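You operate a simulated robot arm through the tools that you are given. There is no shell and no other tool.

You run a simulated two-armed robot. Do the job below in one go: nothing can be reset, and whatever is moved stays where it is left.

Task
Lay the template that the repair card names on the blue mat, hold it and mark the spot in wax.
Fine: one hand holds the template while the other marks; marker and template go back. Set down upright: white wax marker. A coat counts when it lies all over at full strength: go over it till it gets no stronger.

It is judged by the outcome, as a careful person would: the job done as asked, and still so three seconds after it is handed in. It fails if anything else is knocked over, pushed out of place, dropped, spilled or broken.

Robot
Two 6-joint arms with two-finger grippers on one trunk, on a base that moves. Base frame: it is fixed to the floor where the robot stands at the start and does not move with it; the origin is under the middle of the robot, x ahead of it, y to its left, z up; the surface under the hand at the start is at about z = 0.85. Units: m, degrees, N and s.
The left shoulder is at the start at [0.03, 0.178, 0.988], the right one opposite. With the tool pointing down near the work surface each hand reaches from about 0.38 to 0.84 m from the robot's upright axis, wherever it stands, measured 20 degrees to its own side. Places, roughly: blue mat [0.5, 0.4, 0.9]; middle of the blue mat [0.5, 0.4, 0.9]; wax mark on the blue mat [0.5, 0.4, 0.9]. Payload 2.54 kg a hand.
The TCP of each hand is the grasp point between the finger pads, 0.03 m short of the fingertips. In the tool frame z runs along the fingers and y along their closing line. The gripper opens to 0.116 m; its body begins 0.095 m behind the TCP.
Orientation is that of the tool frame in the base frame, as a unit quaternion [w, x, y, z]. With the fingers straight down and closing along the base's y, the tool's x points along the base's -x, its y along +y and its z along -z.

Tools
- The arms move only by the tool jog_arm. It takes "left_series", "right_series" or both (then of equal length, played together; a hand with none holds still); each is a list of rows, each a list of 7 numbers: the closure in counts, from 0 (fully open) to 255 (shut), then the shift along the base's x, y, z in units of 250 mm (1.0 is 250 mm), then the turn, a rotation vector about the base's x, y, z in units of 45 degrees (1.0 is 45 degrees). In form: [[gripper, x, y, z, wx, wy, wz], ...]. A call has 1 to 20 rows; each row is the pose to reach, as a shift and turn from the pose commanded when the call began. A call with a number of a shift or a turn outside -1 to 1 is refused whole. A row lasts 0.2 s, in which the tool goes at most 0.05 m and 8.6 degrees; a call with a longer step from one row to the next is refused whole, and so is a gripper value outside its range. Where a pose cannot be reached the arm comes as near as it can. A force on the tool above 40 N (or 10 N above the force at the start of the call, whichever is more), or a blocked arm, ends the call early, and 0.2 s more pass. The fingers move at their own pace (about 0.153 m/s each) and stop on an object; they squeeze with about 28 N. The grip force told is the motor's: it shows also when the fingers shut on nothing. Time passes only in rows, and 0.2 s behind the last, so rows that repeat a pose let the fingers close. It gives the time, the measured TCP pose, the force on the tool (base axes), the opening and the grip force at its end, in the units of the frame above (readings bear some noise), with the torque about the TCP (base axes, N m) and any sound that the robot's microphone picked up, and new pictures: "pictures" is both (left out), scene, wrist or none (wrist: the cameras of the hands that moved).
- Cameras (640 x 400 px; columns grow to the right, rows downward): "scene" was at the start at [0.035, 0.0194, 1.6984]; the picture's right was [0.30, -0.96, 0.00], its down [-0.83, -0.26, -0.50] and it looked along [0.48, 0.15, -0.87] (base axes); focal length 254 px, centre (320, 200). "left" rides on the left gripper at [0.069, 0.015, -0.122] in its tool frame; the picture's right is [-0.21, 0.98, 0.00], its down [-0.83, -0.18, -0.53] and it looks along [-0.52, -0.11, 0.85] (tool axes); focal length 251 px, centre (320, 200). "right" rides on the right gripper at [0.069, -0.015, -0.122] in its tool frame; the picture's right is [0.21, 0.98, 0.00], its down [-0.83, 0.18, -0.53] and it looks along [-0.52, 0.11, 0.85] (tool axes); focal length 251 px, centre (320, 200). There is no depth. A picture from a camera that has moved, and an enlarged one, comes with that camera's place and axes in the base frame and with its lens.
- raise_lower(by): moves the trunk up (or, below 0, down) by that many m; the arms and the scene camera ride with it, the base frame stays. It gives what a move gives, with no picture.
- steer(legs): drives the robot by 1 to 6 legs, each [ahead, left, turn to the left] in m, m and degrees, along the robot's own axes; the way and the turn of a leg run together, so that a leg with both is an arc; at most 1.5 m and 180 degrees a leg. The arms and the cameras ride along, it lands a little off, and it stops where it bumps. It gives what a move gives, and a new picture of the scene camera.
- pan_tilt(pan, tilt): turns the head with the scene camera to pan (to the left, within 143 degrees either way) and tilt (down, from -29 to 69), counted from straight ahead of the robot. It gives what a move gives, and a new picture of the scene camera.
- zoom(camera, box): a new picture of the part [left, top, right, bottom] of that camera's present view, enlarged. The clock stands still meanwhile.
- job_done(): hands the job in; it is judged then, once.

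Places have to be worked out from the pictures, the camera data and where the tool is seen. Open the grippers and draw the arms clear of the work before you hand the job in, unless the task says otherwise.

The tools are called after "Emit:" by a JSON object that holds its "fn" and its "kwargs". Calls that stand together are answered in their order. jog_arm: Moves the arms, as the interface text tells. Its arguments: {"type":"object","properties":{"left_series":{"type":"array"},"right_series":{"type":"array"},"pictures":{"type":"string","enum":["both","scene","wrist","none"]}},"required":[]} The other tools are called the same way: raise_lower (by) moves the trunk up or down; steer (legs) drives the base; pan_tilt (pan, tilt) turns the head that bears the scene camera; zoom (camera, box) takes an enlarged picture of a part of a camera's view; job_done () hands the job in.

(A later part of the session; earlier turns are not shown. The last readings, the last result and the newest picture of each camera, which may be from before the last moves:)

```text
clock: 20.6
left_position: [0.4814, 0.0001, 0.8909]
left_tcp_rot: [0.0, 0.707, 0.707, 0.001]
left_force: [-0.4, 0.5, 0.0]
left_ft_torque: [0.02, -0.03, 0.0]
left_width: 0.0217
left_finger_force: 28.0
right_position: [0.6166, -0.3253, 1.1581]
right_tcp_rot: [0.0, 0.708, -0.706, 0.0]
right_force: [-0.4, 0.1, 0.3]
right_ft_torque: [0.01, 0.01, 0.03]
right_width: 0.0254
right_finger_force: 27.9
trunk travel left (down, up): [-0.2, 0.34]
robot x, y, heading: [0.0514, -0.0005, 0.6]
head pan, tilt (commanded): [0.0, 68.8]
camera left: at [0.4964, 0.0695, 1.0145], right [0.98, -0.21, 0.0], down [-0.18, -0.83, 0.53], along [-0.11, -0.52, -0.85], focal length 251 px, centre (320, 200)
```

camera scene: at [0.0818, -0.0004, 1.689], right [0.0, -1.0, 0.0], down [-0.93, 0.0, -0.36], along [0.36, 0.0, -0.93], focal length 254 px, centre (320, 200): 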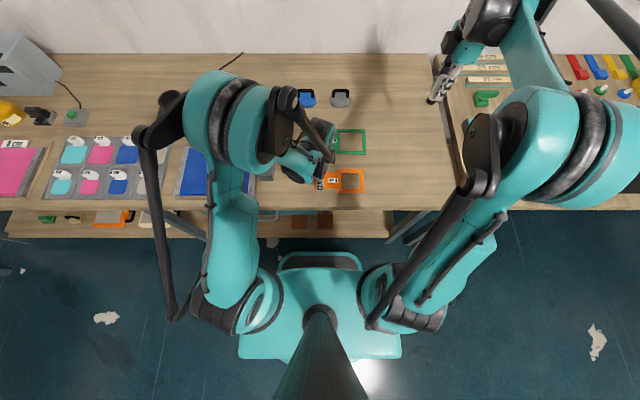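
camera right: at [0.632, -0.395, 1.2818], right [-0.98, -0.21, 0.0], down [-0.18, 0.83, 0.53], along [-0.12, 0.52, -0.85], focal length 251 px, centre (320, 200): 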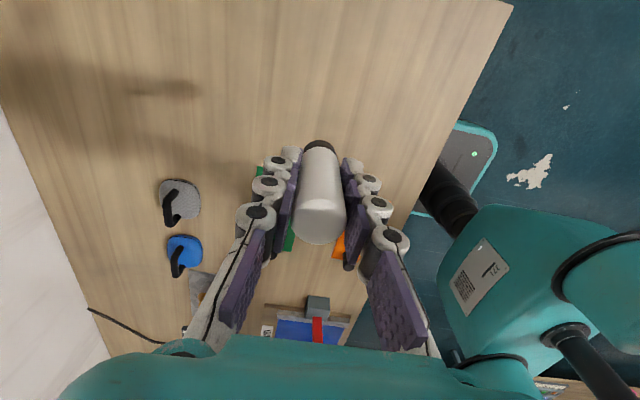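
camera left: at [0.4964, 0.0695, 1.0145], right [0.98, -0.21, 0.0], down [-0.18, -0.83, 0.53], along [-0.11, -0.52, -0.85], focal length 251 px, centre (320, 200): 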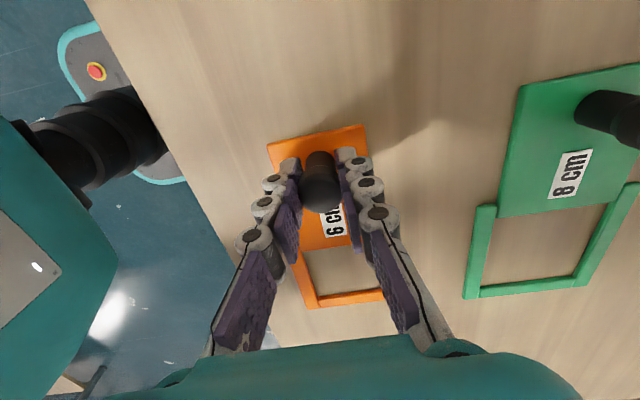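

The knob is gripped (21.7 mm, 28 N) with TCP at [0.481, 0.000, 0.892], the template's home. I lift it straight up the way the hand came down.

Emit:
{"fn": "jog_arm", "kwargs": {"left_series": [[255, 0, 0, 0.02, 0, 0, 0], [255, 0, 0, 0.06, 0, 0, 0], [255, 0, 0, 0.14, 0, 0, 0], [255, 0, 0, 0.24, 0, 0, 0], [255, 0, 0, 0.36, 0, 0, 0], [255, 0, 0, 0.48, 0, 0, 0], [255, 0, 0, 0.6, 0, 0, 0], [255, 0, 0, 0.72, 0, 0, 0], [255, 0, 0, 0.84, 0, 0, 0], [255, 0, 0, 0.96, 0, 0, 0], [255, 0, 0, 0.96, 0, 0, 0]], "pictures": "both"}}

```text
clock: 22.9
left_position: [0.4808, -0.0002, 1.1334]
left_tcp_rot: [0.0, 0.707, 0.707, 0.001]
left_force: [0.9, 0.3, -0.3]
left_ft_torque: [-0.01, 0.01, 0.02]
left_width: 0.0216
left_finger_force: 28.2
right_position: [0.6155, -0.3255, 1.1592]
right_tcp_rot: [-0.001, 0.707, -0.707, 0.001]
right_force: [-0.7, 0.3, -1.3]
right_ft_torque: [-0.02, 0.03, -0.01]
right_width: 0.0252
right_finger_force: 28.5
trunk travel left (down, up): [-0.2, 0.34]
robot x, y, heading: [0.0543, 0.0003, -0.2]
head pan, tilt (commanded): [0.0, 68.8]
camera scene: at [0.0823, -0.0005, 1.689], right [0.0, -1.0, 0.0], down [-0.93, 0.0, -0.36], along [0.36, 0.0, -0.93], focal length 254 px, centre (320, 200)
camera left: at [0.497, 0.0703, 1.2547], right [0.98, -0.21, 0.0], down [-0.18, -0.83, 0.53], along [-0.12, -0.52, -0.85], focal length 251 px, centre (320, 200)
```

scene: 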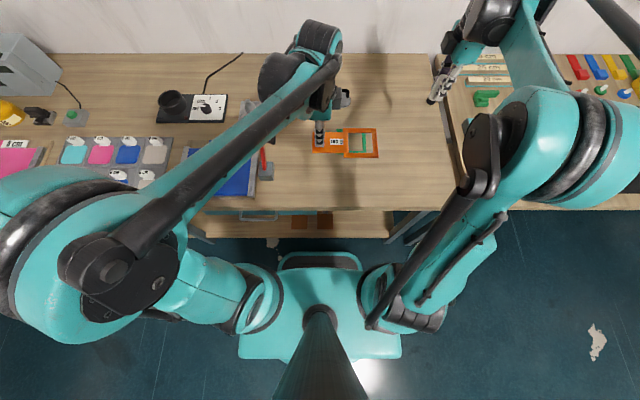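
left: 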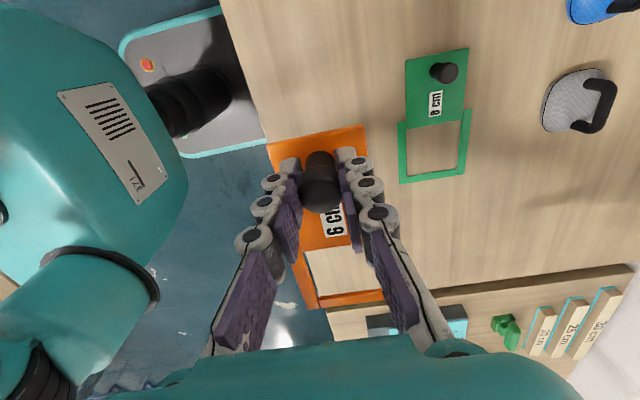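

The template hangs level in the left hand. I raise both hands to about z = 1.27 so that everything clears the mallet during the drive to the left.

Emit:
{"fn": "jog_arm", "kwargs": {"left_series": [[255, 0, 0, 0.1, 0, 0, 0], [255, 0, 0, 0.22, 0, 0, 0], [255, 0, 0, 0.34, 0, 0, 0], [255, 0, 0, 0.46, 0, 0, 0], [255, 0, 0, 0.56, 0, 0, 0], [255, 0, 0, 0.56, 0, 0, 0]], "right_series": [[255, 0, 0, 0.1, 0, 0, 0], [255, 0, 0, 0.2, 0, 0, 0], [255, 0, 0, 0.3, 0, 0, 0], [255, 0, 0, 0.4, 0, 0, 0], [255, 0, 0, 0.46, 0, 0, 0], [255, 0, 0, 0.46, 0, 0, 0]], "pictures": "scene"}}

```text
clock: 24.4
left_position: [0.4811, 0.001, 1.2731]
left_tcp_rot: [0.0, 0.707, 0.707, 0.0]
left_force: [-0.3, 0.2, -0.4]
left_ft_torque: [0.03, -0.03, -0.02]
left_width: 0.0217
left_finger_force: 27.6
right_position: [0.6169, -0.3265, 1.2742]
right_tcp_rot: [0.001, 0.707, -0.707, 0.0]
right_force: [-0.2, 0.2, -0.7]
right_ft_torque: [-0.02, 0.0, -0.02]
right_width: 0.0252
right_finger_force: 27.4
trunk travel left (down, up): [-0.2, 0.34]
robot x, y, heading: [0.0566, 0.0023, -0.1]
head pan, tilt (commanded): [0.0, 68.8]
camera scene: at [0.082, -0.0004, 1.689], right [0.0, -1.0, 0.0], down [-0.93, 0.0, -0.36], along [0.36, 0.0, -0.93], focal length 254 px, centre (320, 200)
```

scene: 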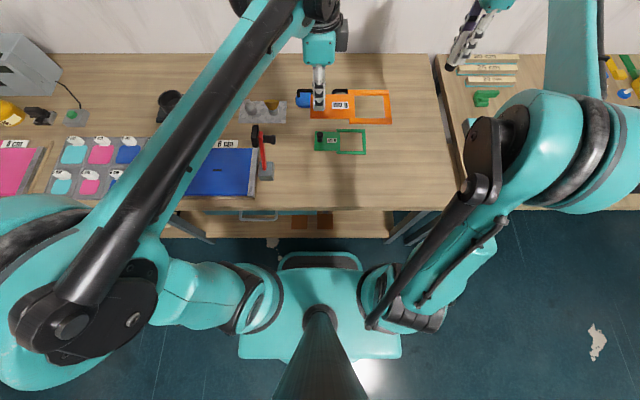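

Both hands are high and clear. I drive back 0.055 m and then 0.42 m to the left so that the mat lies in front between both hands.

Emit:
{"fn": "steer", "kwargs": {"legs": [[-0.055, 0, 0], [0, 0.42, 0]]}}

```text
clock: 27.5
left_position: [0.4272, 0.4207, 1.2731]
left_tcp_rot: [0.0, 0.708, 0.707, 0.0]
left_force: [-0.1, 0.2, -0.6]
left_ft_torque: [0.02, 0.0, -0.03]
left_width: 0.0217
left_finger_force: 28.4
right_position: [0.5618, 0.0936, 1.2745]
right_tcp_rot: [0.0, -0.707, 0.708, -0.001]
right_force: [-1.3, 0.3, -0.9]
right_ft_torque: [0.01, 0.0, 0.0]
right_width: 0.0252
right_finger_force: 28.4
trunk travel left (down, up): [-0.2, 0.34]
robot x, y, heading: [-0.0006, 0.4185, 0.1]
head pan, tilt (commanded): [0.0, 68.8]
camera scene: at [0.0275, 0.4196, 1.689], right [0.0, -1.0, 0.0], down [-0.93, 0.0, -0.36], along [0.36, 0.0, -0.93], focal length 254 px, centre (320, 200)
```

scene: 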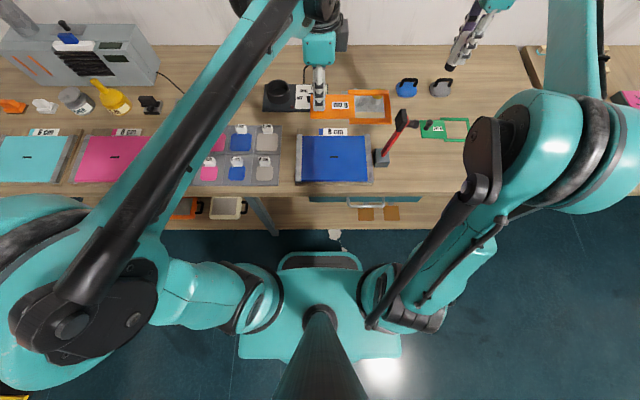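

The robot now stands at y ≈ 0.42 with the mat straight ahead. I zoom in on the mat to fix its centre mark, edges and the height of the grey strips.

Emit:
{"fn": "zoom", "kwargs": {"camera": "scene", "box": [280, 115, 400, 195]}}

Emit:
{"fn": "zoom", "kwargs": {"camera": "left", "box": [240, 120, 440, 330]}}

```text
5.00 times, centred on (340, 155) of scene
camera zoom: at [0.0275, 0.4196, 1.689], right [0.0, -1.0, 0.0], down [-0.93, 0.0, -0.36], along [0.36, 0.0, -0.93], focal length 1270 px, centre (220, 425)
```

zoom: 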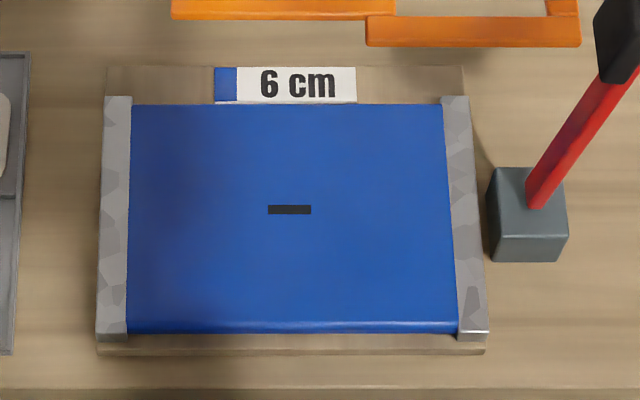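

```text
1.90 times, centred on (340, 225) of left
camera zoom: at [0.4428, 0.4898, 1.3946], right [0.98, -0.22, 0.0], down [-0.18, -0.83, 0.53], along [-0.12, -0.52, -0.85], focal length 479 px, centre (282, 152)
```

zoom: 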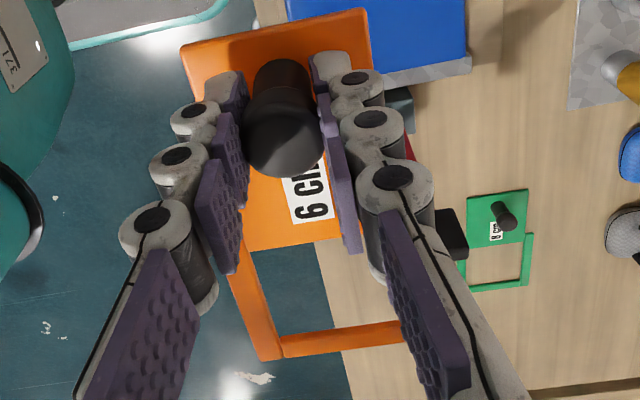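

The dash on the mat lies at about [0.506, 0.369]; for the window to sit on it the knob must come to about [0.506, 0.478]. I move the left hand there and lower to z ≈ 1.02, where I can see the dash through the window.

Emit:
{"fn": "jog_arm", "kwargs": {"left_series": [[255, 0.1, 0.075, 0, 0, 0, 0], [255, 0.21, 0.15, 0, 0, 0, 0], [255, 0.315, 0.227, -0.04, 0, 0, 0], [255, 0.315, 0.227, -0.16, 0, 0, 0], [255, 0.315, 0.227, -0.3, 0, 0, 0], [255, 0.315, 0.227, -0.45, 0, 0, 0], [255, 0.315, 0.227, -0.6, 0, 0, 0], [255, 0.315, 0.227, -0.75, 0, 0, 0], [255, 0.315, 0.227, -0.88, 0, 0, 0], [255, 0.315, 0.227, -0.96, 0, 0, 0], [255, 0.315, 0.227, -1.0, 0, 0, 0], [255, 0.315, 0.227, -1.0, 0, 0, 0]], "pictures": "both"}}

```text
clock: 30.1
left_position: [0.5056, 0.4767, 1.0218]
left_tcp_rot: [0.0, 0.708, 0.707, 0.0]
left_force: [-0.2, -0.3, -1.2]
left_ft_torque: [0.05, -0.02, 0.02]
left_width: 0.0217
left_finger_force: 28.4
right_position: [0.5614, 0.0926, 1.2749]
right_tcp_rot: [0.0, 0.707, -0.707, 0.001]
right_force: [0.5, 0.1, -0.5]
right_ft_torque: [0.01, 0.0, -0.01]
right_width: 0.025
right_finger_force: 27.6
trunk travel left (down, up): [-0.2, 0.34]
robot x, y, heading: [-0.0019, 0.421, -0.2]
head pan, tilt (commanded): [0.0, 68.8]
camera scene: at [0.0274, 0.4187, 1.689], right [0.0, -1.0, 0.0], down [-0.93, 0.0, -0.36], along [0.36, 0.0, -0.93], focal length 254 px, centre (320, 200)
camera left: at [0.5216, 0.5459, 1.1449], right [0.98, -0.22, 0.0], down [-0.18, -0.83, 0.53], along [-0.12, -0.52, -0.85], focal length 251 px, centre (320, 200)
```

scene: 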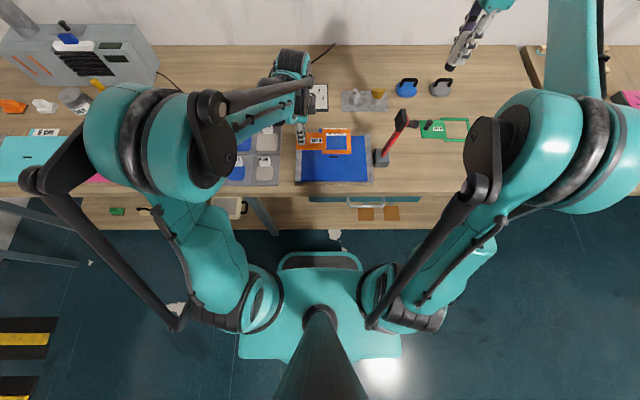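
left: 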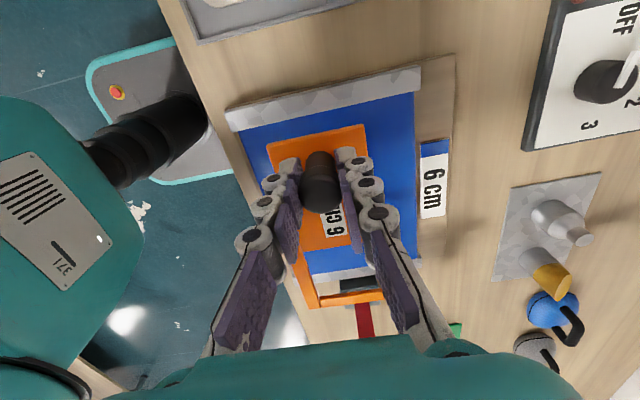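

The template is over the mat and level, but the plate still hides the dash from the wrist camera. I lower slowly to z ≈ 0.948 to see the dash through the window before touching down.

Emit:
{"fn": "jog_arm", "kwargs": {"left_series": [[255, 0, 0, -0.07, 0, 0, 0], [255, 0, 0, -0.14, 0, 0, 0], [255, 0, 0, -0.2, 0, 0, 0], [255, 0, 0, -0.25, 0, 0, 0], [255, 0, 0, -0.295, 0, 0, 0], [255, 0, 0, -0.295, 0, 0, 0]], "pictures": "both"}}

Emit:
{"fn": "zoom", "kwargs": {"camera": "left", "box": [260, 120, 420, 320]}}

Emit:
{"fn": "zoom", "kwargs": {"camera": "scene", "box": [280, 115, 400, 195]}}

```text
clock: 31.5
left_position: [0.5045, 0.4768, 0.9483]
left_tcp_rot: [0.0, 0.708, 0.706, 0.001]
left_force: [-0.6, -0.1, -0.8]
left_ft_torque: [0.01, -0.04, -0.02]
left_width: 0.0217
left_finger_force: 28.2
right_position: [0.5621, 0.0919, 1.2749]
right_tcp_rot: [0.0, -0.705, 0.709, 0.0]
right_force: [-0.3, 0.3, -0.7]
right_ft_torque: [0.0, 0.0, -0.01]
right_width: 0.0252
right_finger_force: 28.2
trunk travel left (down, up): [-0.2, 0.34]
robot x, y, heading: [-0.0003, 0.4155, -0.0]
head pan, tilt (commanded): [0.0, 68.8]
camera scene: at [0.0273, 0.4187, 1.689], right [0.0, -1.0, 0.0], down [-0.93, 0.0, -0.36], along [0.36, 0.0, -0.93], focal length 254 px, centre (320, 200)
camera left: at [0.521, 0.5458, 1.0709], right [0.98, -0.22, 0.0], down [-0.18, -0.83, 0.53], along [-0.12, -0.52, -0.85], focal length 251 px, centre (320, 200)
```

scene: 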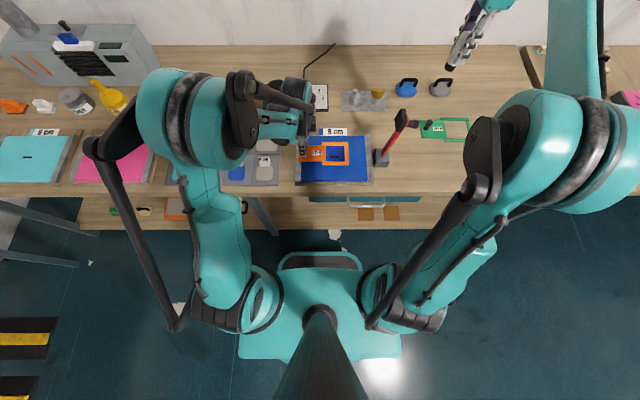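
left: 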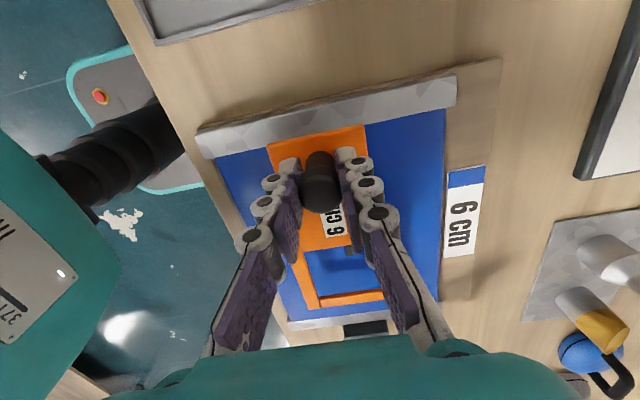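

```text
2.00 times, centred on (340, 220) of left
camera zoom: at [0.521, 0.5458, 1.0709], right [0.98, -0.22, 0.0], down [-0.18, -0.83, 0.53], along [-0.12, -0.52, -0.85], focal length 503 px, centre (280, 160)
```

zoom: 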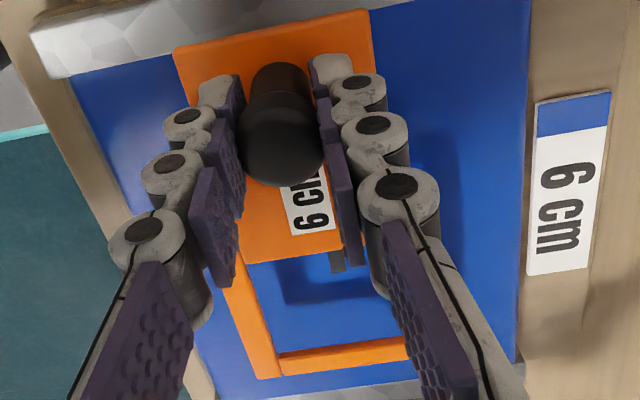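

```text
5.00 times, centred on (340, 155) of scene
camera zoom: at [0.0273, 0.4187, 1.689], right [0.0, -1.0, 0.0], down [-0.93, 0.0, -0.36], along [0.36, 0.0, -0.93], focal length 1270 px, centre (220, 425)
```

zoom: 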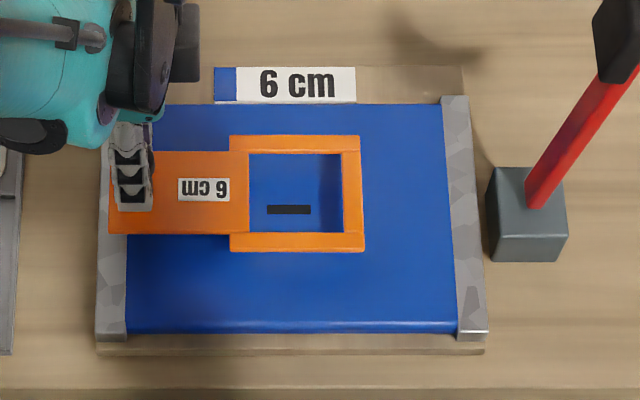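

In the scene zoom the window frames the dash, needing roughly +4 mm in y. I make that shift and lower another 12 mm, watching the force.

Emit:
{"fn": "jog_arm", "kwargs": {"left_series": [[255, 0, 0.016, 0, 0, 0, 0], [255, 0, 0.016, -0.016, 0, 0, 0], [255, 0, 0.016, -0.032, 0, 0, 0], [255, 0, 0.016, -0.044, 0, 0, 0], [255, 0, 0.016, -0.044, 0, 0, 0]], "pictures": "scene"}}

Emit:
{"fn": "zoom", "kwargs": {"camera": "scene", "box": [290, 125, 380, 185]}}

```text
clock: 32.7
left_position: [0.5062, 0.4805, 0.9375]
left_tcp_rot: [-0.001, 0.708, 0.706, 0.001]
left_force: [0.5, -0.2, -1.2]
left_ft_torque: [0.04, -0.01, 0.0]
left_width: 0.0218
left_finger_force: 27.7
right_position: [0.5609, 0.0926, 1.2741]
right_tcp_rot: [0.0, -0.707, 0.708, 0.0]
right_force: [1.5, 0.1, -0.4]
right_ft_torque: [0.01, 0.01, 0.0]
right_width: 0.0252
right_finger_force: 28.1
trunk travel left (down, up): [-0.2, 0.34]
robot x, y, heading: [0.003, 0.4185, 0.1]
head pan, tilt (commanded): [0.0, 68.8]
camera scene: at [0.0275, 0.4187, 1.689], right [0.0, -1.0, 0.0], down [-0.93, 0.0, -0.36], along [0.36, 0.0, -0.93], focal length 254 px, centre (320, 200)
```

scene: 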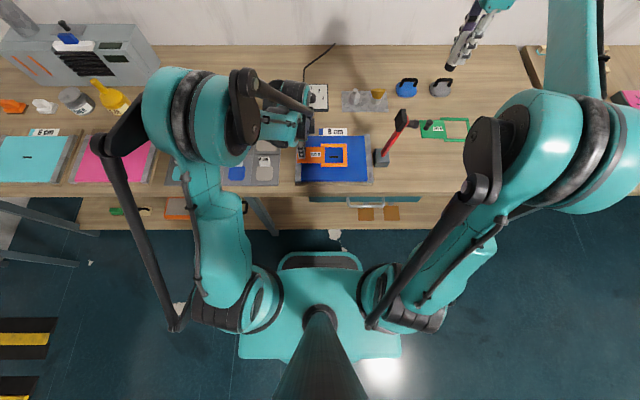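

```text
6.67 times, centred on (335, 155) of scene
camera zoom: at [0.0275, 0.4187, 1.689], right [0.0, -1.0, 0.0], down [-0.93, 0.0, -0.36], along [0.36, 0.0, -0.93], focal length 1694 px, centre (220, 500)
```

zoom: 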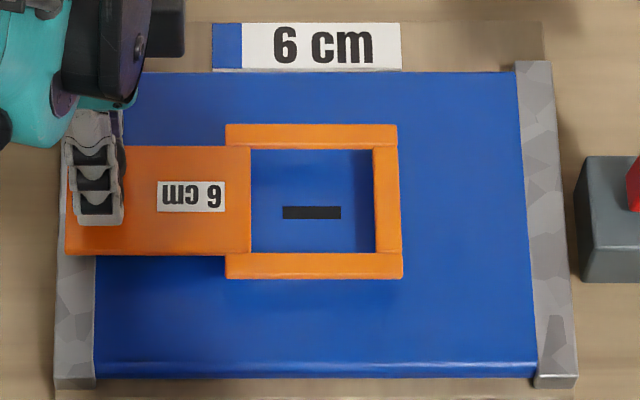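

The window centre now lines up with the dash in both directions once the remaining drop is allowed for. I go on lowering in small steps and watch for contact.

Emit:
{"fn": "jog_arm", "kwargs": {"left_series": [[255, 0, 0, -0.008, 0, 0, 0], [255, 0, 0, -0.016, 0, 0, 0], [255, 0, 0, -0.02, 0, 0, 0], [255, 0, 0, -0.02, 0, 0, 0]], "pictures": "none"}}

```text
clock: 33.7
left_position: [0.5061, 0.4787, 0.9338]
left_tcp_rot: [0.0, 0.707, 0.707, 0.0]
left_force: [0.4, -0.4, -1.2]
left_ft_torque: [0.04, 0.02, 0.01]
left_width: 0.0217
left_finger_force: 28.1
right_position: [0.5615, 0.0933, 1.2743]
right_tcp_rot: [-0.001, -0.707, 0.708, 0.0]
right_force: [-0.2, -0.3, -0.9]
right_ft_torque: [-0.01, -0.01, 0.02]
right_width: 0.0251
right_finger_force: 27.9
trunk travel left (down, up): [-0.2, 0.34]
robot x, y, heading: [0.0016, 0.4217, 0.2]
head pan, tilt (commanded): [0.0, 68.8]
```

No contact yet at z ≈ 0.933; I lower another 2.5 mm in fine steps.

Emit:
{"fn": "jog_arm", "kwargs": {"left_series": [[255, 0, 0, -0.004, 0, 0, 0], [255, 0, 0, -0.008, 0, 0, 0], [255, 0, 0, -0.01, 0, 0, 0], [255, 0, 0, -0.01, 0, 0, 0]], "pictures": "none"}}

```text
clock: 34.7
left_position: [0.5063, 0.4812, 0.9305]
left_tcp_rot: [0.0, 0.707, 0.707, 0.0]
left_force: [-0.1, 0.1, -0.9]
left_ft_torque: [0.0, -0.01, -0.01]
left_width: 0.0217
left_finger_force: 28.1
right_position: [0.5621, 0.0922, 1.2732]
right_tcp_rot: [-0.001, -0.707, 0.708, 0.0]
right_force: [0.5, 0.4, -0.5]
right_ft_torque: [0.03, 0.02, -0.01]
right_width: 0.0255
right_finger_force: 27.8
trunk travel left (down, up): [-0.2, 0.34]
robot x, y, heading: [-0.0003, 0.4175, -0.2]
head pan, tilt (commanded): [0.0, 68.8]
```

Still free at z ≈ 0.931; another 2.5 mm down.

Emit:
{"fn": "jog_arm", "kwargs": {"left_series": [[255, 0, 0, -0.004, 0, 0, 0], [255, 0, 0, -0.008, 0, 0, 0], [255, 0, 0, -0.01, 0, 0, 0], [255, 0, 0, -0.01, 0, 0, 0]], "pictures": "scene"}}

Emit:
{"fn": "zoom", "kwargs": {"camera": "scene", "box": [290, 125, 380, 185]}}

```text
clock: 35.7
left_position: [0.5055, 0.4813, 0.9281]
left_tcp_rot: [0.0, 0.708, 0.706, 0.0]
left_force: [-0.3, -0.2, -0.2]
left_ft_torque: [0.01, 0.02, 0.01]
left_width: 0.0217
left_finger_force: 28.5
right_position: [0.5621, 0.0925, 1.2738]
right_tcp_rot: [0.0, -0.707, 0.708, 0.001]
right_force: [0.6, -0.7, -0.6]
right_ft_torque: [0.0, 0.03, 0.0]
right_width: 0.025
right_finger_force: 27.8
trunk travel left (down, up): [-0.2, 0.34]
robot x, y, heading: [-0.0034, 0.4173, -0.2]
head pan, tilt (commanded): [0.0, 68.8]
camera scene: at [0.0275, 0.4187, 1.689], right [0.0, -1.0, 0.0], down [-0.93, 0.0, -0.36], along [0.36, 0.0, -0.93], focal length 254 px, centre (320, 200)
```

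scene: 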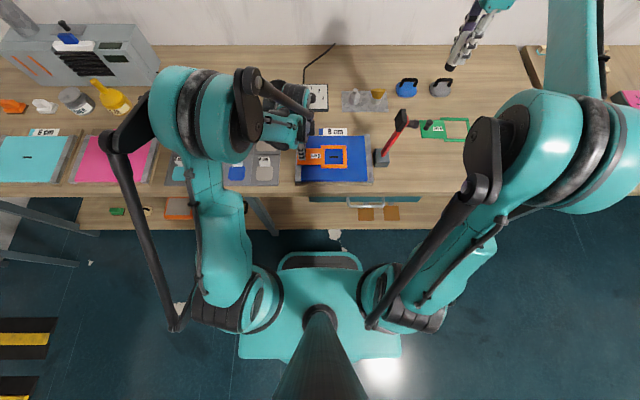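

```text
6.67 times, centred on (335, 155) of scene
camera zoom: at [0.0275, 0.4187, 1.689], right [0.0, -1.0, 0.0], down [-0.93, 0.0, -0.36], along [0.36, 0.0, -0.93], focal length 1694 px, centre (220, 500)
```

zoom: 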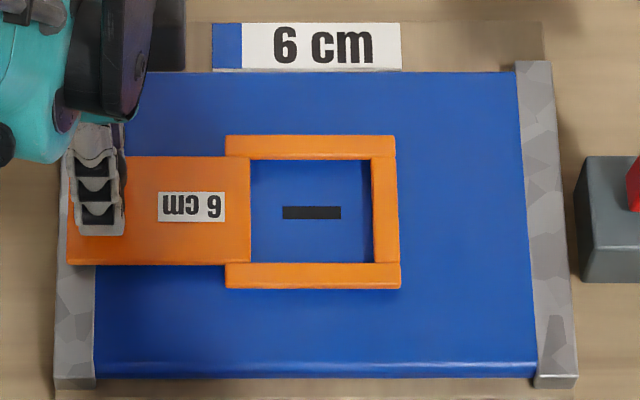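

The window is centred on the dash to within a pixel or two; the template seems nearly down. I go on another 2.5 mm.

Emit:
{"fn": "jog_arm", "kwargs": {"left_series": [[255, 0, 0, -0.004, 0, 0, 0], [255, 0, 0, -0.008, 0, 0, 0], [255, 0, 0, -0.01, 0, 0, 0], [255, 0, 0, -0.01, 0, 0, 0]], "pictures": "none"}}

```text
clock: 36.7
left_position: [0.5061, 0.4811, 0.9266]
left_tcp_rot: [0.0, 0.708, 0.706, 0.0]
left_force: [0.2, -0.4, 0.4]
left_ft_torque: [0.02, 0.01, -0.01]
left_width: 0.0219
left_finger_force: 27.8
right_position: [0.5618, 0.0921, 1.2745]
right_tcp_rot: [0.001, -0.706, 0.708, 0.0]
right_force: [0.4, 0.2, -1.4]
right_ft_torque: [0.03, 0.01, -0.03]
right_width: 0.0252
right_finger_force: 27.9
trunk travel left (down, up): [-0.2, 0.34]
robot x, y, heading: [-0.0007, 0.4196, -0.1]
head pan, tilt (commanded): [0.0, 68.8]
```

The force has turned from about −1 N to +0.4 N, so contact is beginning. One more small step of 1.5 mm.

Emit:
{"fn": "jog_arm", "kwargs": {"left_series": [[255, 0, 0, -0.003, 0, 0, 0], [255, 0, 0, -0.006, 0, 0, 0], [255, 0, 0, -0.006, 0, 0, 0]], "pictures": "scene"}}

Emit:
{"fn": "zoom", "kwargs": {"camera": "scene", "box": [290, 125, 380, 185]}}

Emit:
{"fn": "zoom", "kwargs": {"camera": "left", "box": [240, 90, 440, 330]}}

```text
clock: 37.5
left_position: [0.505, 0.4809, 0.9247]
left_tcp_rot: [0.0, 0.707, 0.707, 0.0]
left_force: [-0.2, -0.4, 0.0]
left_ft_torque: [0.01, 0.0, 0.01]
left_width: 0.0215
left_finger_force: 28.1
right_position: [0.5629, 0.0922, 1.2742]
right_tcp_rot: [0.0, -0.707, 0.707, 0.0]
right_force: [0.2, -0.5, 0.1]
right_ft_torque: [-0.02, -0.02, 0.0]
right_width: 0.0253
right_finger_force: 27.9
trunk travel left (down, up): [-0.2, 0.34]
robot x, y, heading: [-0.0013, 0.4176, 0.0]
head pan, tilt (commanded): [0.0, 68.8]
camera scene: at [0.0275, 0.4187, 1.689], right [0.0, -1.0, 0.0], down [-0.93, 0.0, -0.36], along [0.36, 0.0, -0.93], focal length 254 px, centre (320, 200)
```

scene: 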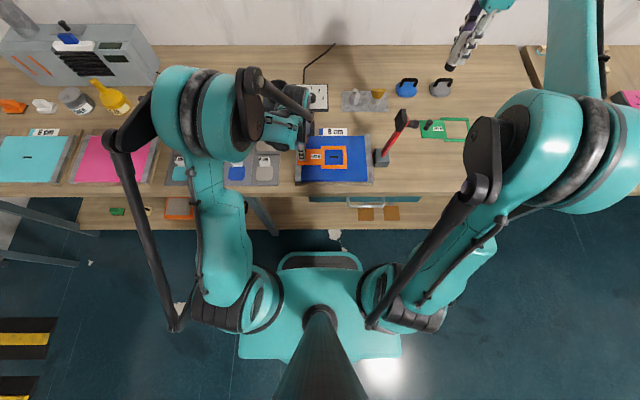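

```text
6.67 times, centred on (335, 155) of scene
camera zoom: at [0.0275, 0.4187, 1.689], right [0.0, -1.0, 0.0], down [-0.93, 0.0, -0.36], along [0.36, 0.0, -0.93], focal length 1694 px, centre (220, 500)
```

zoom: 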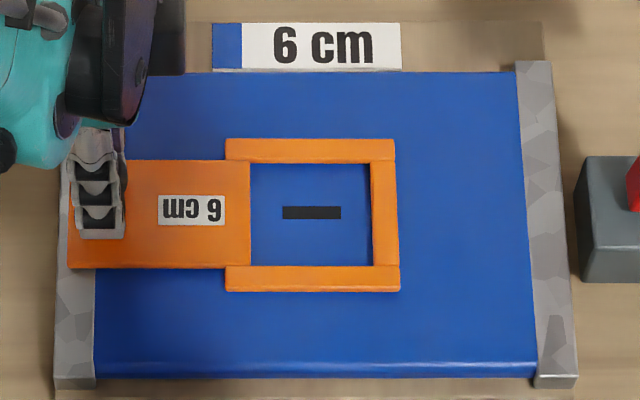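

```text
1.67 times, centred on (340, 210) of left
camera zoom: at [0.5216, 0.5499, 1.0456], right [0.98, -0.22, 0.0], down [-0.18, -0.83, 0.53], along [-0.12, -0.52, -0.85], focal length 419 px, centre (287, 183)
```

zoom: 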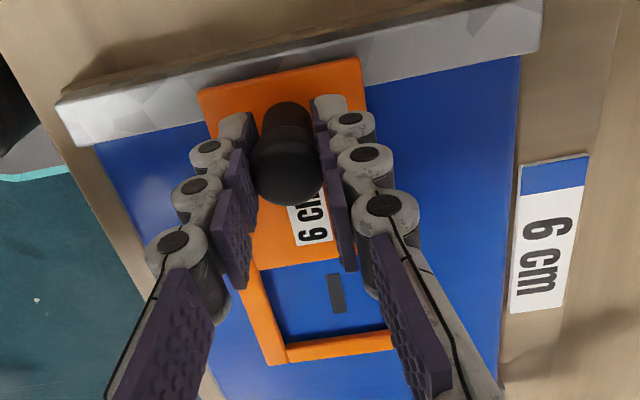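

The left camera puts the dash at about [0.511, 0.368, 0.877], so the mat lies a few mm lower than I thought. I shift 4.5 mm ahead and lower 3 mm more.

Emit:
{"fn": "jog_arm", "kwargs": {"left_series": [[255, 0.009, 0, 0, 0, 0, 0], [255, 0.018, 0, 0, 0, 0, 0], [255, 0.018, 0, -0.006, 0, 0, 0], [255, 0.018, 0, -0.012, 0, 0, 0], [255, 0.018, 0, -0.012, 0, 0, 0]], "pictures": "scene"}}

Emit:
{"fn": "zoom", "kwargs": {"camera": "scene", "box": [290, 125, 380, 185]}}

```text
clock: 38.7
left_position: [0.5095, 0.4807, 0.9212]
left_tcp_rot: [-0.001, 0.708, 0.706, 0.0]
left_force: [4.0, 1.5, 10.5]
left_ft_torque: [-0.16, -0.07, 0.03]
left_width: 0.0214
left_finger_force: 28.1
right_position: [0.5606, 0.0924, 1.2739]
right_tcp_rot: [0.0, -0.706, 0.708, 0.0]
right_force: [-0.1, 0.3, -0.7]
right_ft_torque: [0.0, 0.02, 0.01]
right_width: 0.0252
right_finger_force: 27.7
trunk travel left (down, up): [-0.2, 0.34]
robot x, y, heading: [0.0018, 0.4177, -0.1]
head pan, tilt (commanded): [0.0, 68.8]
camera scene: at [0.0269, 0.4187, 1.6892], right [0.0, -1.0, 0.0], down [-0.93, 0.0, -0.36], along [0.36, 0.0, -0.93], focal length 254 px, centre (320, 200)
```

scene: 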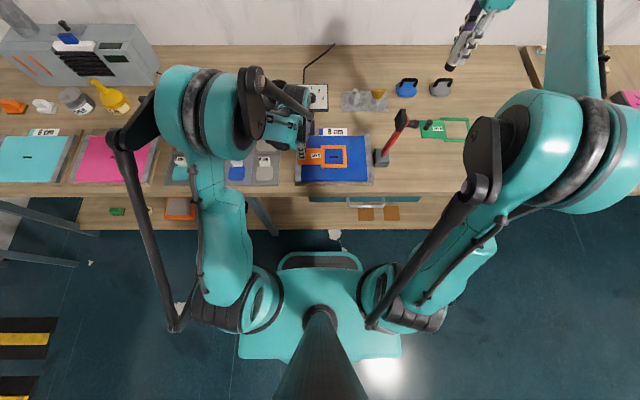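

```text
6.67 times, centred on (335, 155) of scene
camera zoom: at [0.0269, 0.4187, 1.6892], right [0.0, -1.0, 0.0], down [-0.93, 0.0, -0.36], along [0.36, 0.0, -0.93], focal length 1694 px, centre (220, 500)
```

zoom: 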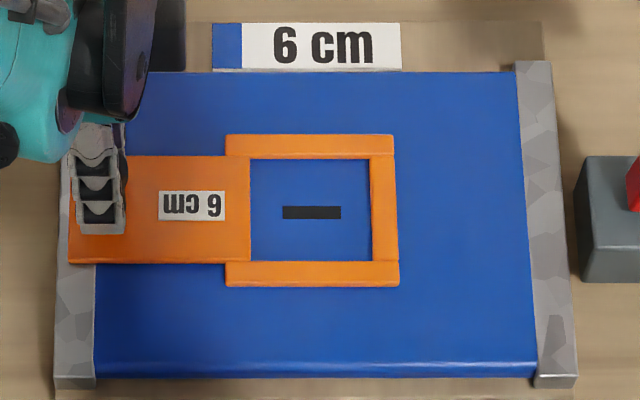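

The template is down: 10.5 N of contact at z ≈ 0.921, with the window centred on the dash within about 1 mm. I ease the press, open the left fingers a little, lean the hand 25° left about the knob and grip it again, so that the right hand gets room.

Emit:
{"fn": "jog_arm", "kwargs": {"left_series": [[255, 0, 0, 0.006, 0, 0, 0], [200, 0, 0, 0.006, 0, 0, 0], [160, 0, 0, 0.008, 0, 0, 0], [140, 0, 0, 0.012, 0, 0, 0], [140, 0, 0, 0.012, 0, 0, 0]], "pictures": "both"}}

Emit:
{"fn": "zoom", "kwargs": {"camera": "scene", "box": [290, 125, 380, 185]}}

```text
clock: 39.9
left_position: [0.5092, 0.4808, 0.9239]
left_tcp_rot: [0.0, 0.707, 0.707, 0.0]
left_force: [-0.2, 0.6, -0.1]
left_ft_torque: [0.02, -0.03, 0.02]
left_width: 0.0522
left_finger_force: 0.0
right_position: [0.5614, 0.0931, 1.2737]
right_tcp_rot: [0.0, -0.707, 0.708, 0.0]
right_force: [0.6, -0.2, -0.2]
right_ft_torque: [0.02, -0.01, 0.03]
right_width: 0.0251
right_finger_force: 27.6
trunk travel left (down, up): [-0.2, 0.34]
robot x, y, heading: [0.0013, 0.4166, 0.1]
head pan, tilt (commanded): [0.0, 68.8]
camera scene: at [0.0275, 0.4187, 1.689], right [0.0, -1.0, 0.0], down [-0.93, 0.0, -0.36], along [0.36, 0.0, -0.93], focal length 254 px, centre (320, 200)
camera left: at [0.5261, 0.55, 1.0456], right [0.98, -0.22, 0.0], down [-0.18, -0.83, 0.53], along [-0.12, -0.52, -0.85], focal length 251 px, centre (320, 200)
```

scene: 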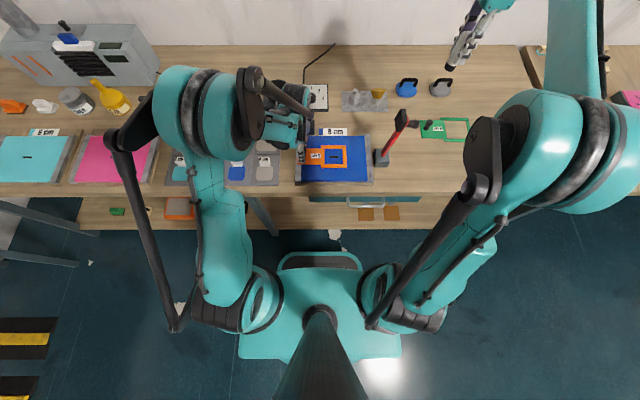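
left: 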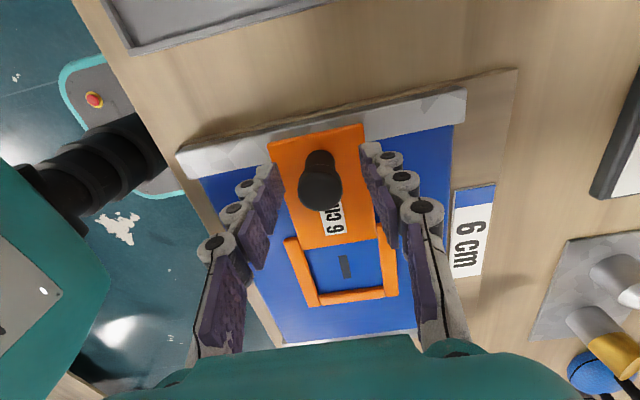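

```text
6.67 times, centred on (335, 155) of scene
camera zoom: at [0.0275, 0.4187, 1.689], right [0.0, -1.0, 0.0], down [-0.93, 0.0, -0.36], along [0.36, 0.0, -0.93], focal length 1694 px, centre (220, 500)
```

zoom: 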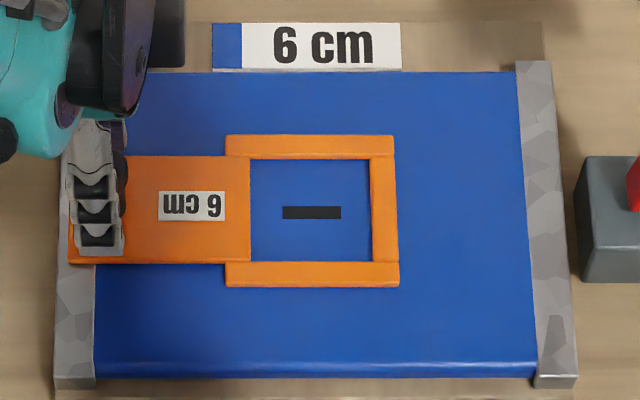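

The template stayed put when released, the dash dead centre in its window. I now lean the left hand 25° about its grasp point with the fingers open on both sides of the knob.

Emit:
{"fn": "jog_arm", "kwargs": {"left_series": [[140, 0, 0, 0, -0.1111, 0, 0], [140, 0, 0, 0, -0.2222, 0, 0], [140, 0, 0, 0, -0.3333, 0, 0], [140, 0, 0, 0, -0.4444, 0, 0], [140, 0, 0, 0, -0.5556, 0, 0], [140, 0, 0, 0, -0.5556, 0, 0]], "pictures": "both"}}

Emit:
{"fn": "zoom", "kwargs": {"camera": "left", "box": [240, 100, 420, 260]}}

Emit:
{"fn": "zoom", "kwargs": {"camera": "scene", "box": [280, 115, 400, 195]}}

```text
clock: 41.3
left_position: [0.5087, 0.4818, 0.9239]
left_tcp_rot: [0.153, 0.691, 0.69, -0.153]
left_force: [0.1, -0.2, 0.1]
left_ft_torque: [0.03, 0.01, -0.03]
left_width: 0.0523
left_finger_force: 0.1
right_position: [0.5624, 0.0922, 1.2746]
right_tcp_rot: [-0.001, -0.706, 0.708, 0.0]
right_force: [-0.1, -0.5, -0.4]
right_ft_torque: [0.02, 0.03, -0.05]
right_width: 0.0251
right_finger_force: 28.0
trunk travel left (down, up): [-0.2, 0.34]
robot x, y, heading: [0.0011, 0.4216, -0.0]
head pan, tilt (commanded): [0.0, 68.8]
camera scene: at [0.0272, 0.4183, 1.689], right [0.0, -1.0, 0.0], down [-0.93, 0.0, -0.36], along [0.36, 0.0, -0.93], focal length 254 px, centre (320, 200)
camera left: at [0.5258, 0.595, 1.0053], right [0.98, -0.2, 0.09], down [-0.18, -0.52, 0.83], along [-0.12, -0.83, -0.55], focal length 251 px, centre (320, 200)
```

scene: 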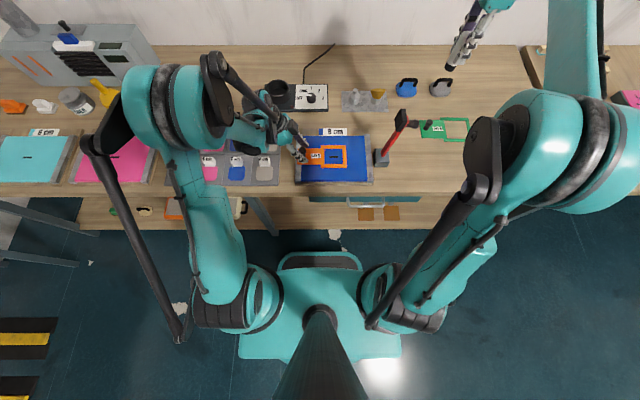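
left: 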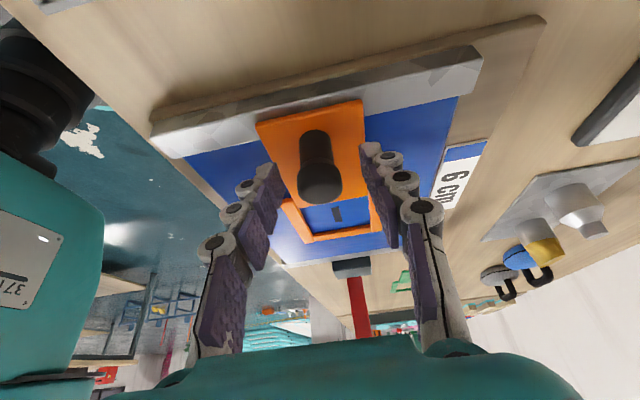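

```text
2.50 times, centred on (330, 180) of left
camera zoom: at [0.5258, 0.595, 1.0053], right [0.98, -0.2, 0.09], down [-0.18, -0.52, 0.83], along [-0.12, -0.83, -0.55], focal length 629 px, centre (295, 250)
```

zoom: 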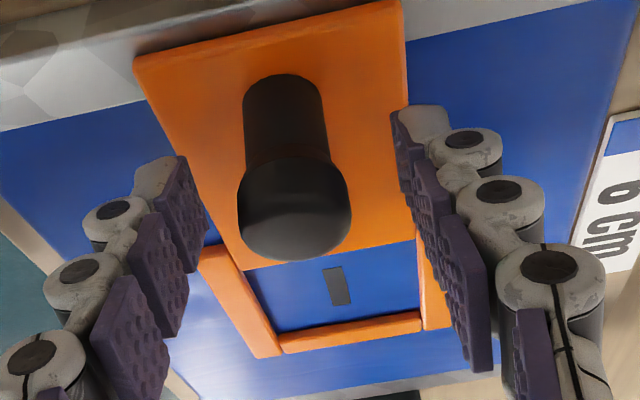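

```text
5.00 times, centred on (340, 155) of scene
camera zoom: at [0.0272, 0.4183, 1.689], right [0.0, -1.0, 0.0], down [-0.93, 0.0, -0.36], along [0.36, 0.0, -0.93], focal length 1270 px, centre (220, 425)
```

zoom: 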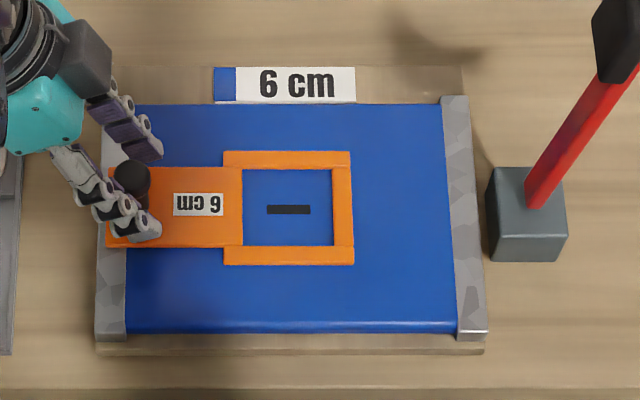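

The window still frames the dash and the left wrist now leans well clear. I close on the knob again and then press down lightly.

Emit:
{"fn": "jog_arm", "kwargs": {"left_series": [[190, 0, 0, 0, 0, 0, 0], [230, 0, 0, 0, 0, 0, 0], [255, 0, 0, 0, 0, 0, 0], [255, 0, 0, 0, 0, 0, 0], [255, 0, 0, -0.006, 0, 0, 0], [255, 0, 0, -0.01, 0, 0, 0], [255, 0, 0, -0.01, 0, 0, 0]], "pictures": "both"}}

Emit:
{"fn": "zoom", "kwargs": {"camera": "scene", "box": [290, 125, 380, 185]}}

```text
clock: 42.9
left_position: [0.5102, 0.4797, 0.9213]
left_tcp_rot: [0.154, 0.69, 0.69, -0.152]
left_force: [7.8, 2.4, 28.3]
left_ft_torque: [-0.04, -0.21, 0.06]
left_width: 0.0218
left_finger_force: 28.2
right_position: [0.5598, 0.0937, 1.2741]
right_tcp_rot: [0.0, -0.707, 0.707, 0.0]
right_force: [0.1, -0.2, -0.1]
right_ft_torque: [0.0, -0.01, -0.01]
right_width: 0.0252
right_finger_force: 27.4
trunk travel left (down, up): [-0.2, 0.34]
robot x, y, heading: [0.001, 0.418, -0.2]
head pan, tilt (commanded): [0.0, 68.8]
camera scene: at [0.0261, 0.4188, 1.6892], right [0.0, -1.0, 0.0], down [-0.93, 0.0, -0.36], along [0.36, 0.0, -0.93], focal length 254 px, centre (320, 200)
camera left: at [0.5254, 0.595, 1.0035], right [0.98, -0.2, 0.09], down [-0.18, -0.52, 0.83], along [-0.11, -0.83, -0.55], focal length 251 px, centre (320, 200)
```

scene: 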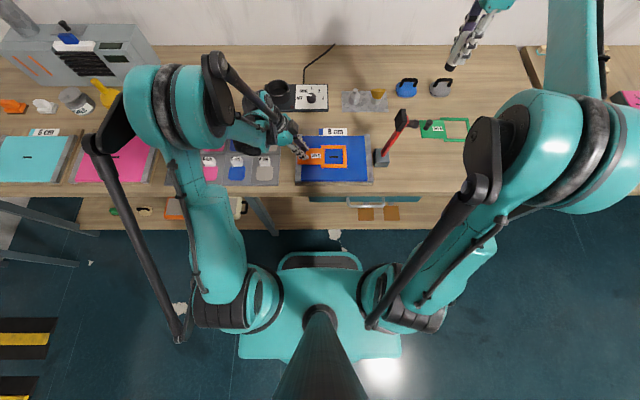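
left: 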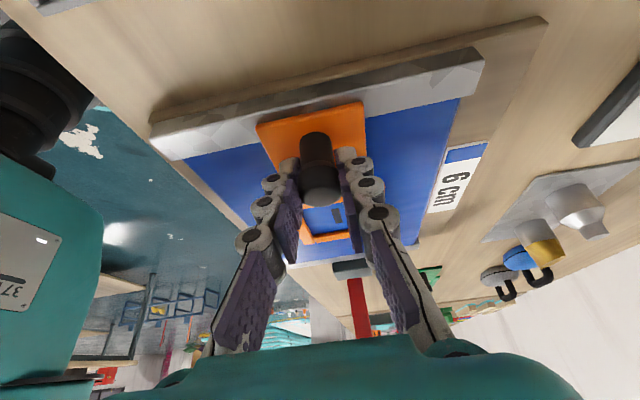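

```text
6.67 times, centred on (335, 155) of scene
camera zoom: at [0.0261, 0.4188, 1.6892], right [0.0, -1.0, 0.0], down [-0.93, 0.0, -0.36], along [0.36, 0.0, -0.93], focal length 1694 px, centre (220, 500)
```

zoom: 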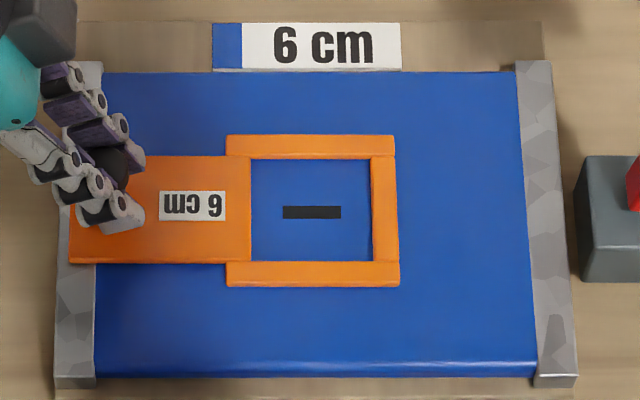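

The hold presses 28 N, more than needed; I ease the left hand up 1.5 mm to keep a gentle press, and meanwhile bring the right hand with the marker toward the mat, staying above the mallet.

Emit:
{"fn": "jog_arm", "kwargs": {"left_series": [[255, 0, 0, 0.002, 0, 0, 0], [255, 0, 0, 0.004, 0, 0, 0], [255, 0, 0, 0.006, 0, 0, 0], [255, 0, 0, 0.006, 0, 0, 0]], "pictures": "none"}}

```text
clock: 43.9
left_position: [0.5105, 0.48, 0.9238]
left_tcp_rot: [0.153, 0.691, 0.69, -0.153]
left_force: [0.4, -0.5, 0.1]
left_ft_torque: [0.01, 0.0, 0.0]
left_width: 0.0219
left_finger_force: 27.8
right_position: [0.5605, 0.0921, 1.275]
right_tcp_rot: [0.0, -0.707, 0.708, -0.001]
right_force: [0.4, -0.5, -0.8]
right_ft_torque: [-0.02, -0.03, 0.0]
right_width: 0.0252
right_finger_force: 28.3
trunk travel left (down, up): [-0.2, 0.34]
robot x, y, heading: [-0.001, 0.4182, -0.1]
head pan, tilt (commanded): [0.0, 68.8]
```

The press is now nearly nil; I lower 0.7 mm to settle on a light hold.

Emit:
{"fn": "jog_arm", "kwargs": {"left_series": [[255, 0, 0, -0.0028, 0, 0, 0], [255, 0, 0, -0.0028, 0, 0, 0]], "pictures": "none"}}

```text
clock: 44.5
left_position: [0.5092, 0.4805, 0.9217]
left_tcp_rot: [0.153, 0.69, 0.69, -0.154]
left_force: [-0.7, -0.2, -0.2]
left_ft_torque: [0.03, 0.01, 0.01]
left_width: 0.0217
left_finger_force: 28.1
right_position: [0.5614, 0.0931, 1.2748]
right_tcp_rot: [0.0, -0.706, 0.708, 0.0]
right_force: [0.8, 0.0, 1.0]
right_ft_torque: [-0.02, -0.01, -0.01]
right_width: 0.0251
right_finger_force: 28.1
trunk travel left (down, up): [-0.2, 0.34]
robot x, y, heading: [-0.0018, 0.4201, -0.2]
head pan, tilt (commanded): [0.0, 68.8]
```

Still no press; another 0.4 mm.

Emit:
{"fn": "jog_arm", "kwargs": {"left_series": [[255, 0, 0, -0.0016, 0, 0, 0], [255, 0, 0, -0.0016, 0, 0, 0]], "pictures": "none"}}

```text
clock: 45.1
left_position: [0.5099, 0.482, 0.9224]
left_tcp_rot: [0.153, 0.69, 0.69, -0.152]
left_force: [1.1, 1.1, 4.4]
left_ft_torque: [0.1, 0.01, -0.03]
left_width: 0.0218
left_finger_force: 27.7
right_position: [0.5609, 0.0928, 1.2742]
right_tcp_rot: [0.0, -0.706, 0.708, 0.0]
right_force: [0.3, 0.0, -0.8]
right_ft_torque: [-0.05, -0.02, 0.01]
right_width: 0.025
right_finger_force: 28.5
trunk travel left (down, up): [-0.2, 0.34]
robot x, y, heading: [0.0027, 0.4203, -0.0]
head pan, tilt (commanded): [0.0, 68.8]
```

A light 4.4 N hold. Now I carry the marker (tip at z ≈ 1.22, above the mallet's 1.11) over toward the window at about [0.510, 0.371].

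Emit:
{"fn": "jog_arm", "kwargs": {"right_series": [[255, -0.03, 0.16, 0, 0, 0, 0], [255, -0.06, 0.32, 0, 0, 0, 0], [255, -0.1, 0.48, 0, 0, 0, 0], [255, -0.13, 0.64, 0, 0, 0, 0], [255, -0.16, 0.8, 0, 0, 0, 0], [255, -0.2, 0.96, 0, 0, 0, 0], [255, -0.204, 1.0, 0, 0, 0, 0], [255, -0.204, 1.0, 0, 0, 0, 0]], "pictures": "both"}}

```text
clock: 46.9
left_position: [0.5103, 0.4799, 0.9227]
left_tcp_rot: [0.153, 0.691, 0.69, -0.153]
left_force: [-1.4, 1.0, 3.1]
left_ft_torque: [0.06, 0.06, 0.01]
left_width: 0.0219
left_finger_force: 27.5
right_position: [0.5098, 0.3428, 1.275]
right_tcp_rot: [-0.001, -0.707, 0.707, 0.0]
right_force: [0.3, 0.2, -0.4]
right_ft_torque: [-0.01, -0.02, 0.01]
right_width: 0.0252
right_finger_force: 27.9
trunk travel left (down, up): [-0.2, 0.34]
robot x, y, heading: [0.0008, 0.4198, -0.2]
head pan, tilt (commanded): [0.0, 68.8]
camera scene: at [0.027, 0.4189, 1.689], right [0.0, -1.0, 0.0], down [-0.93, 0.0, -0.36], along [0.36, 0.0, -0.93], focal length 254 px, centre (320, 200)
camera right: at [0.5255, 0.2727, 1.398], right [-0.98, -0.21, 0.0], down [-0.18, 0.83, 0.53], along [-0.11, 0.52, -0.85], focal length 251 px, centre (320, 200)
```

scene: 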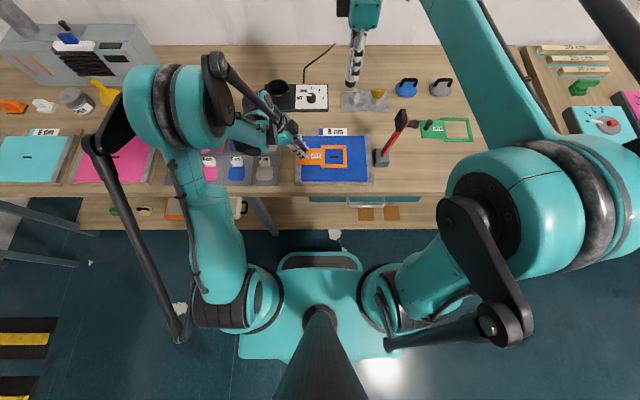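
right: 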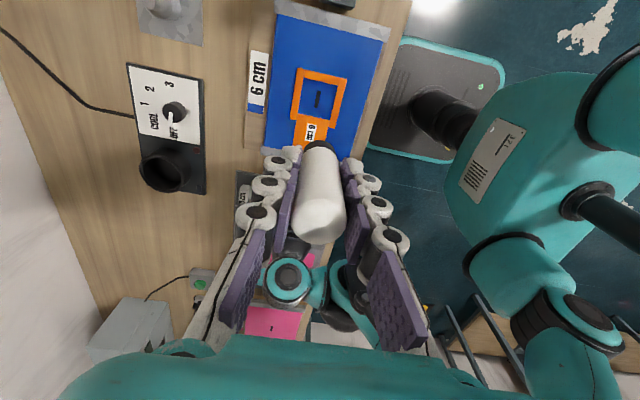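

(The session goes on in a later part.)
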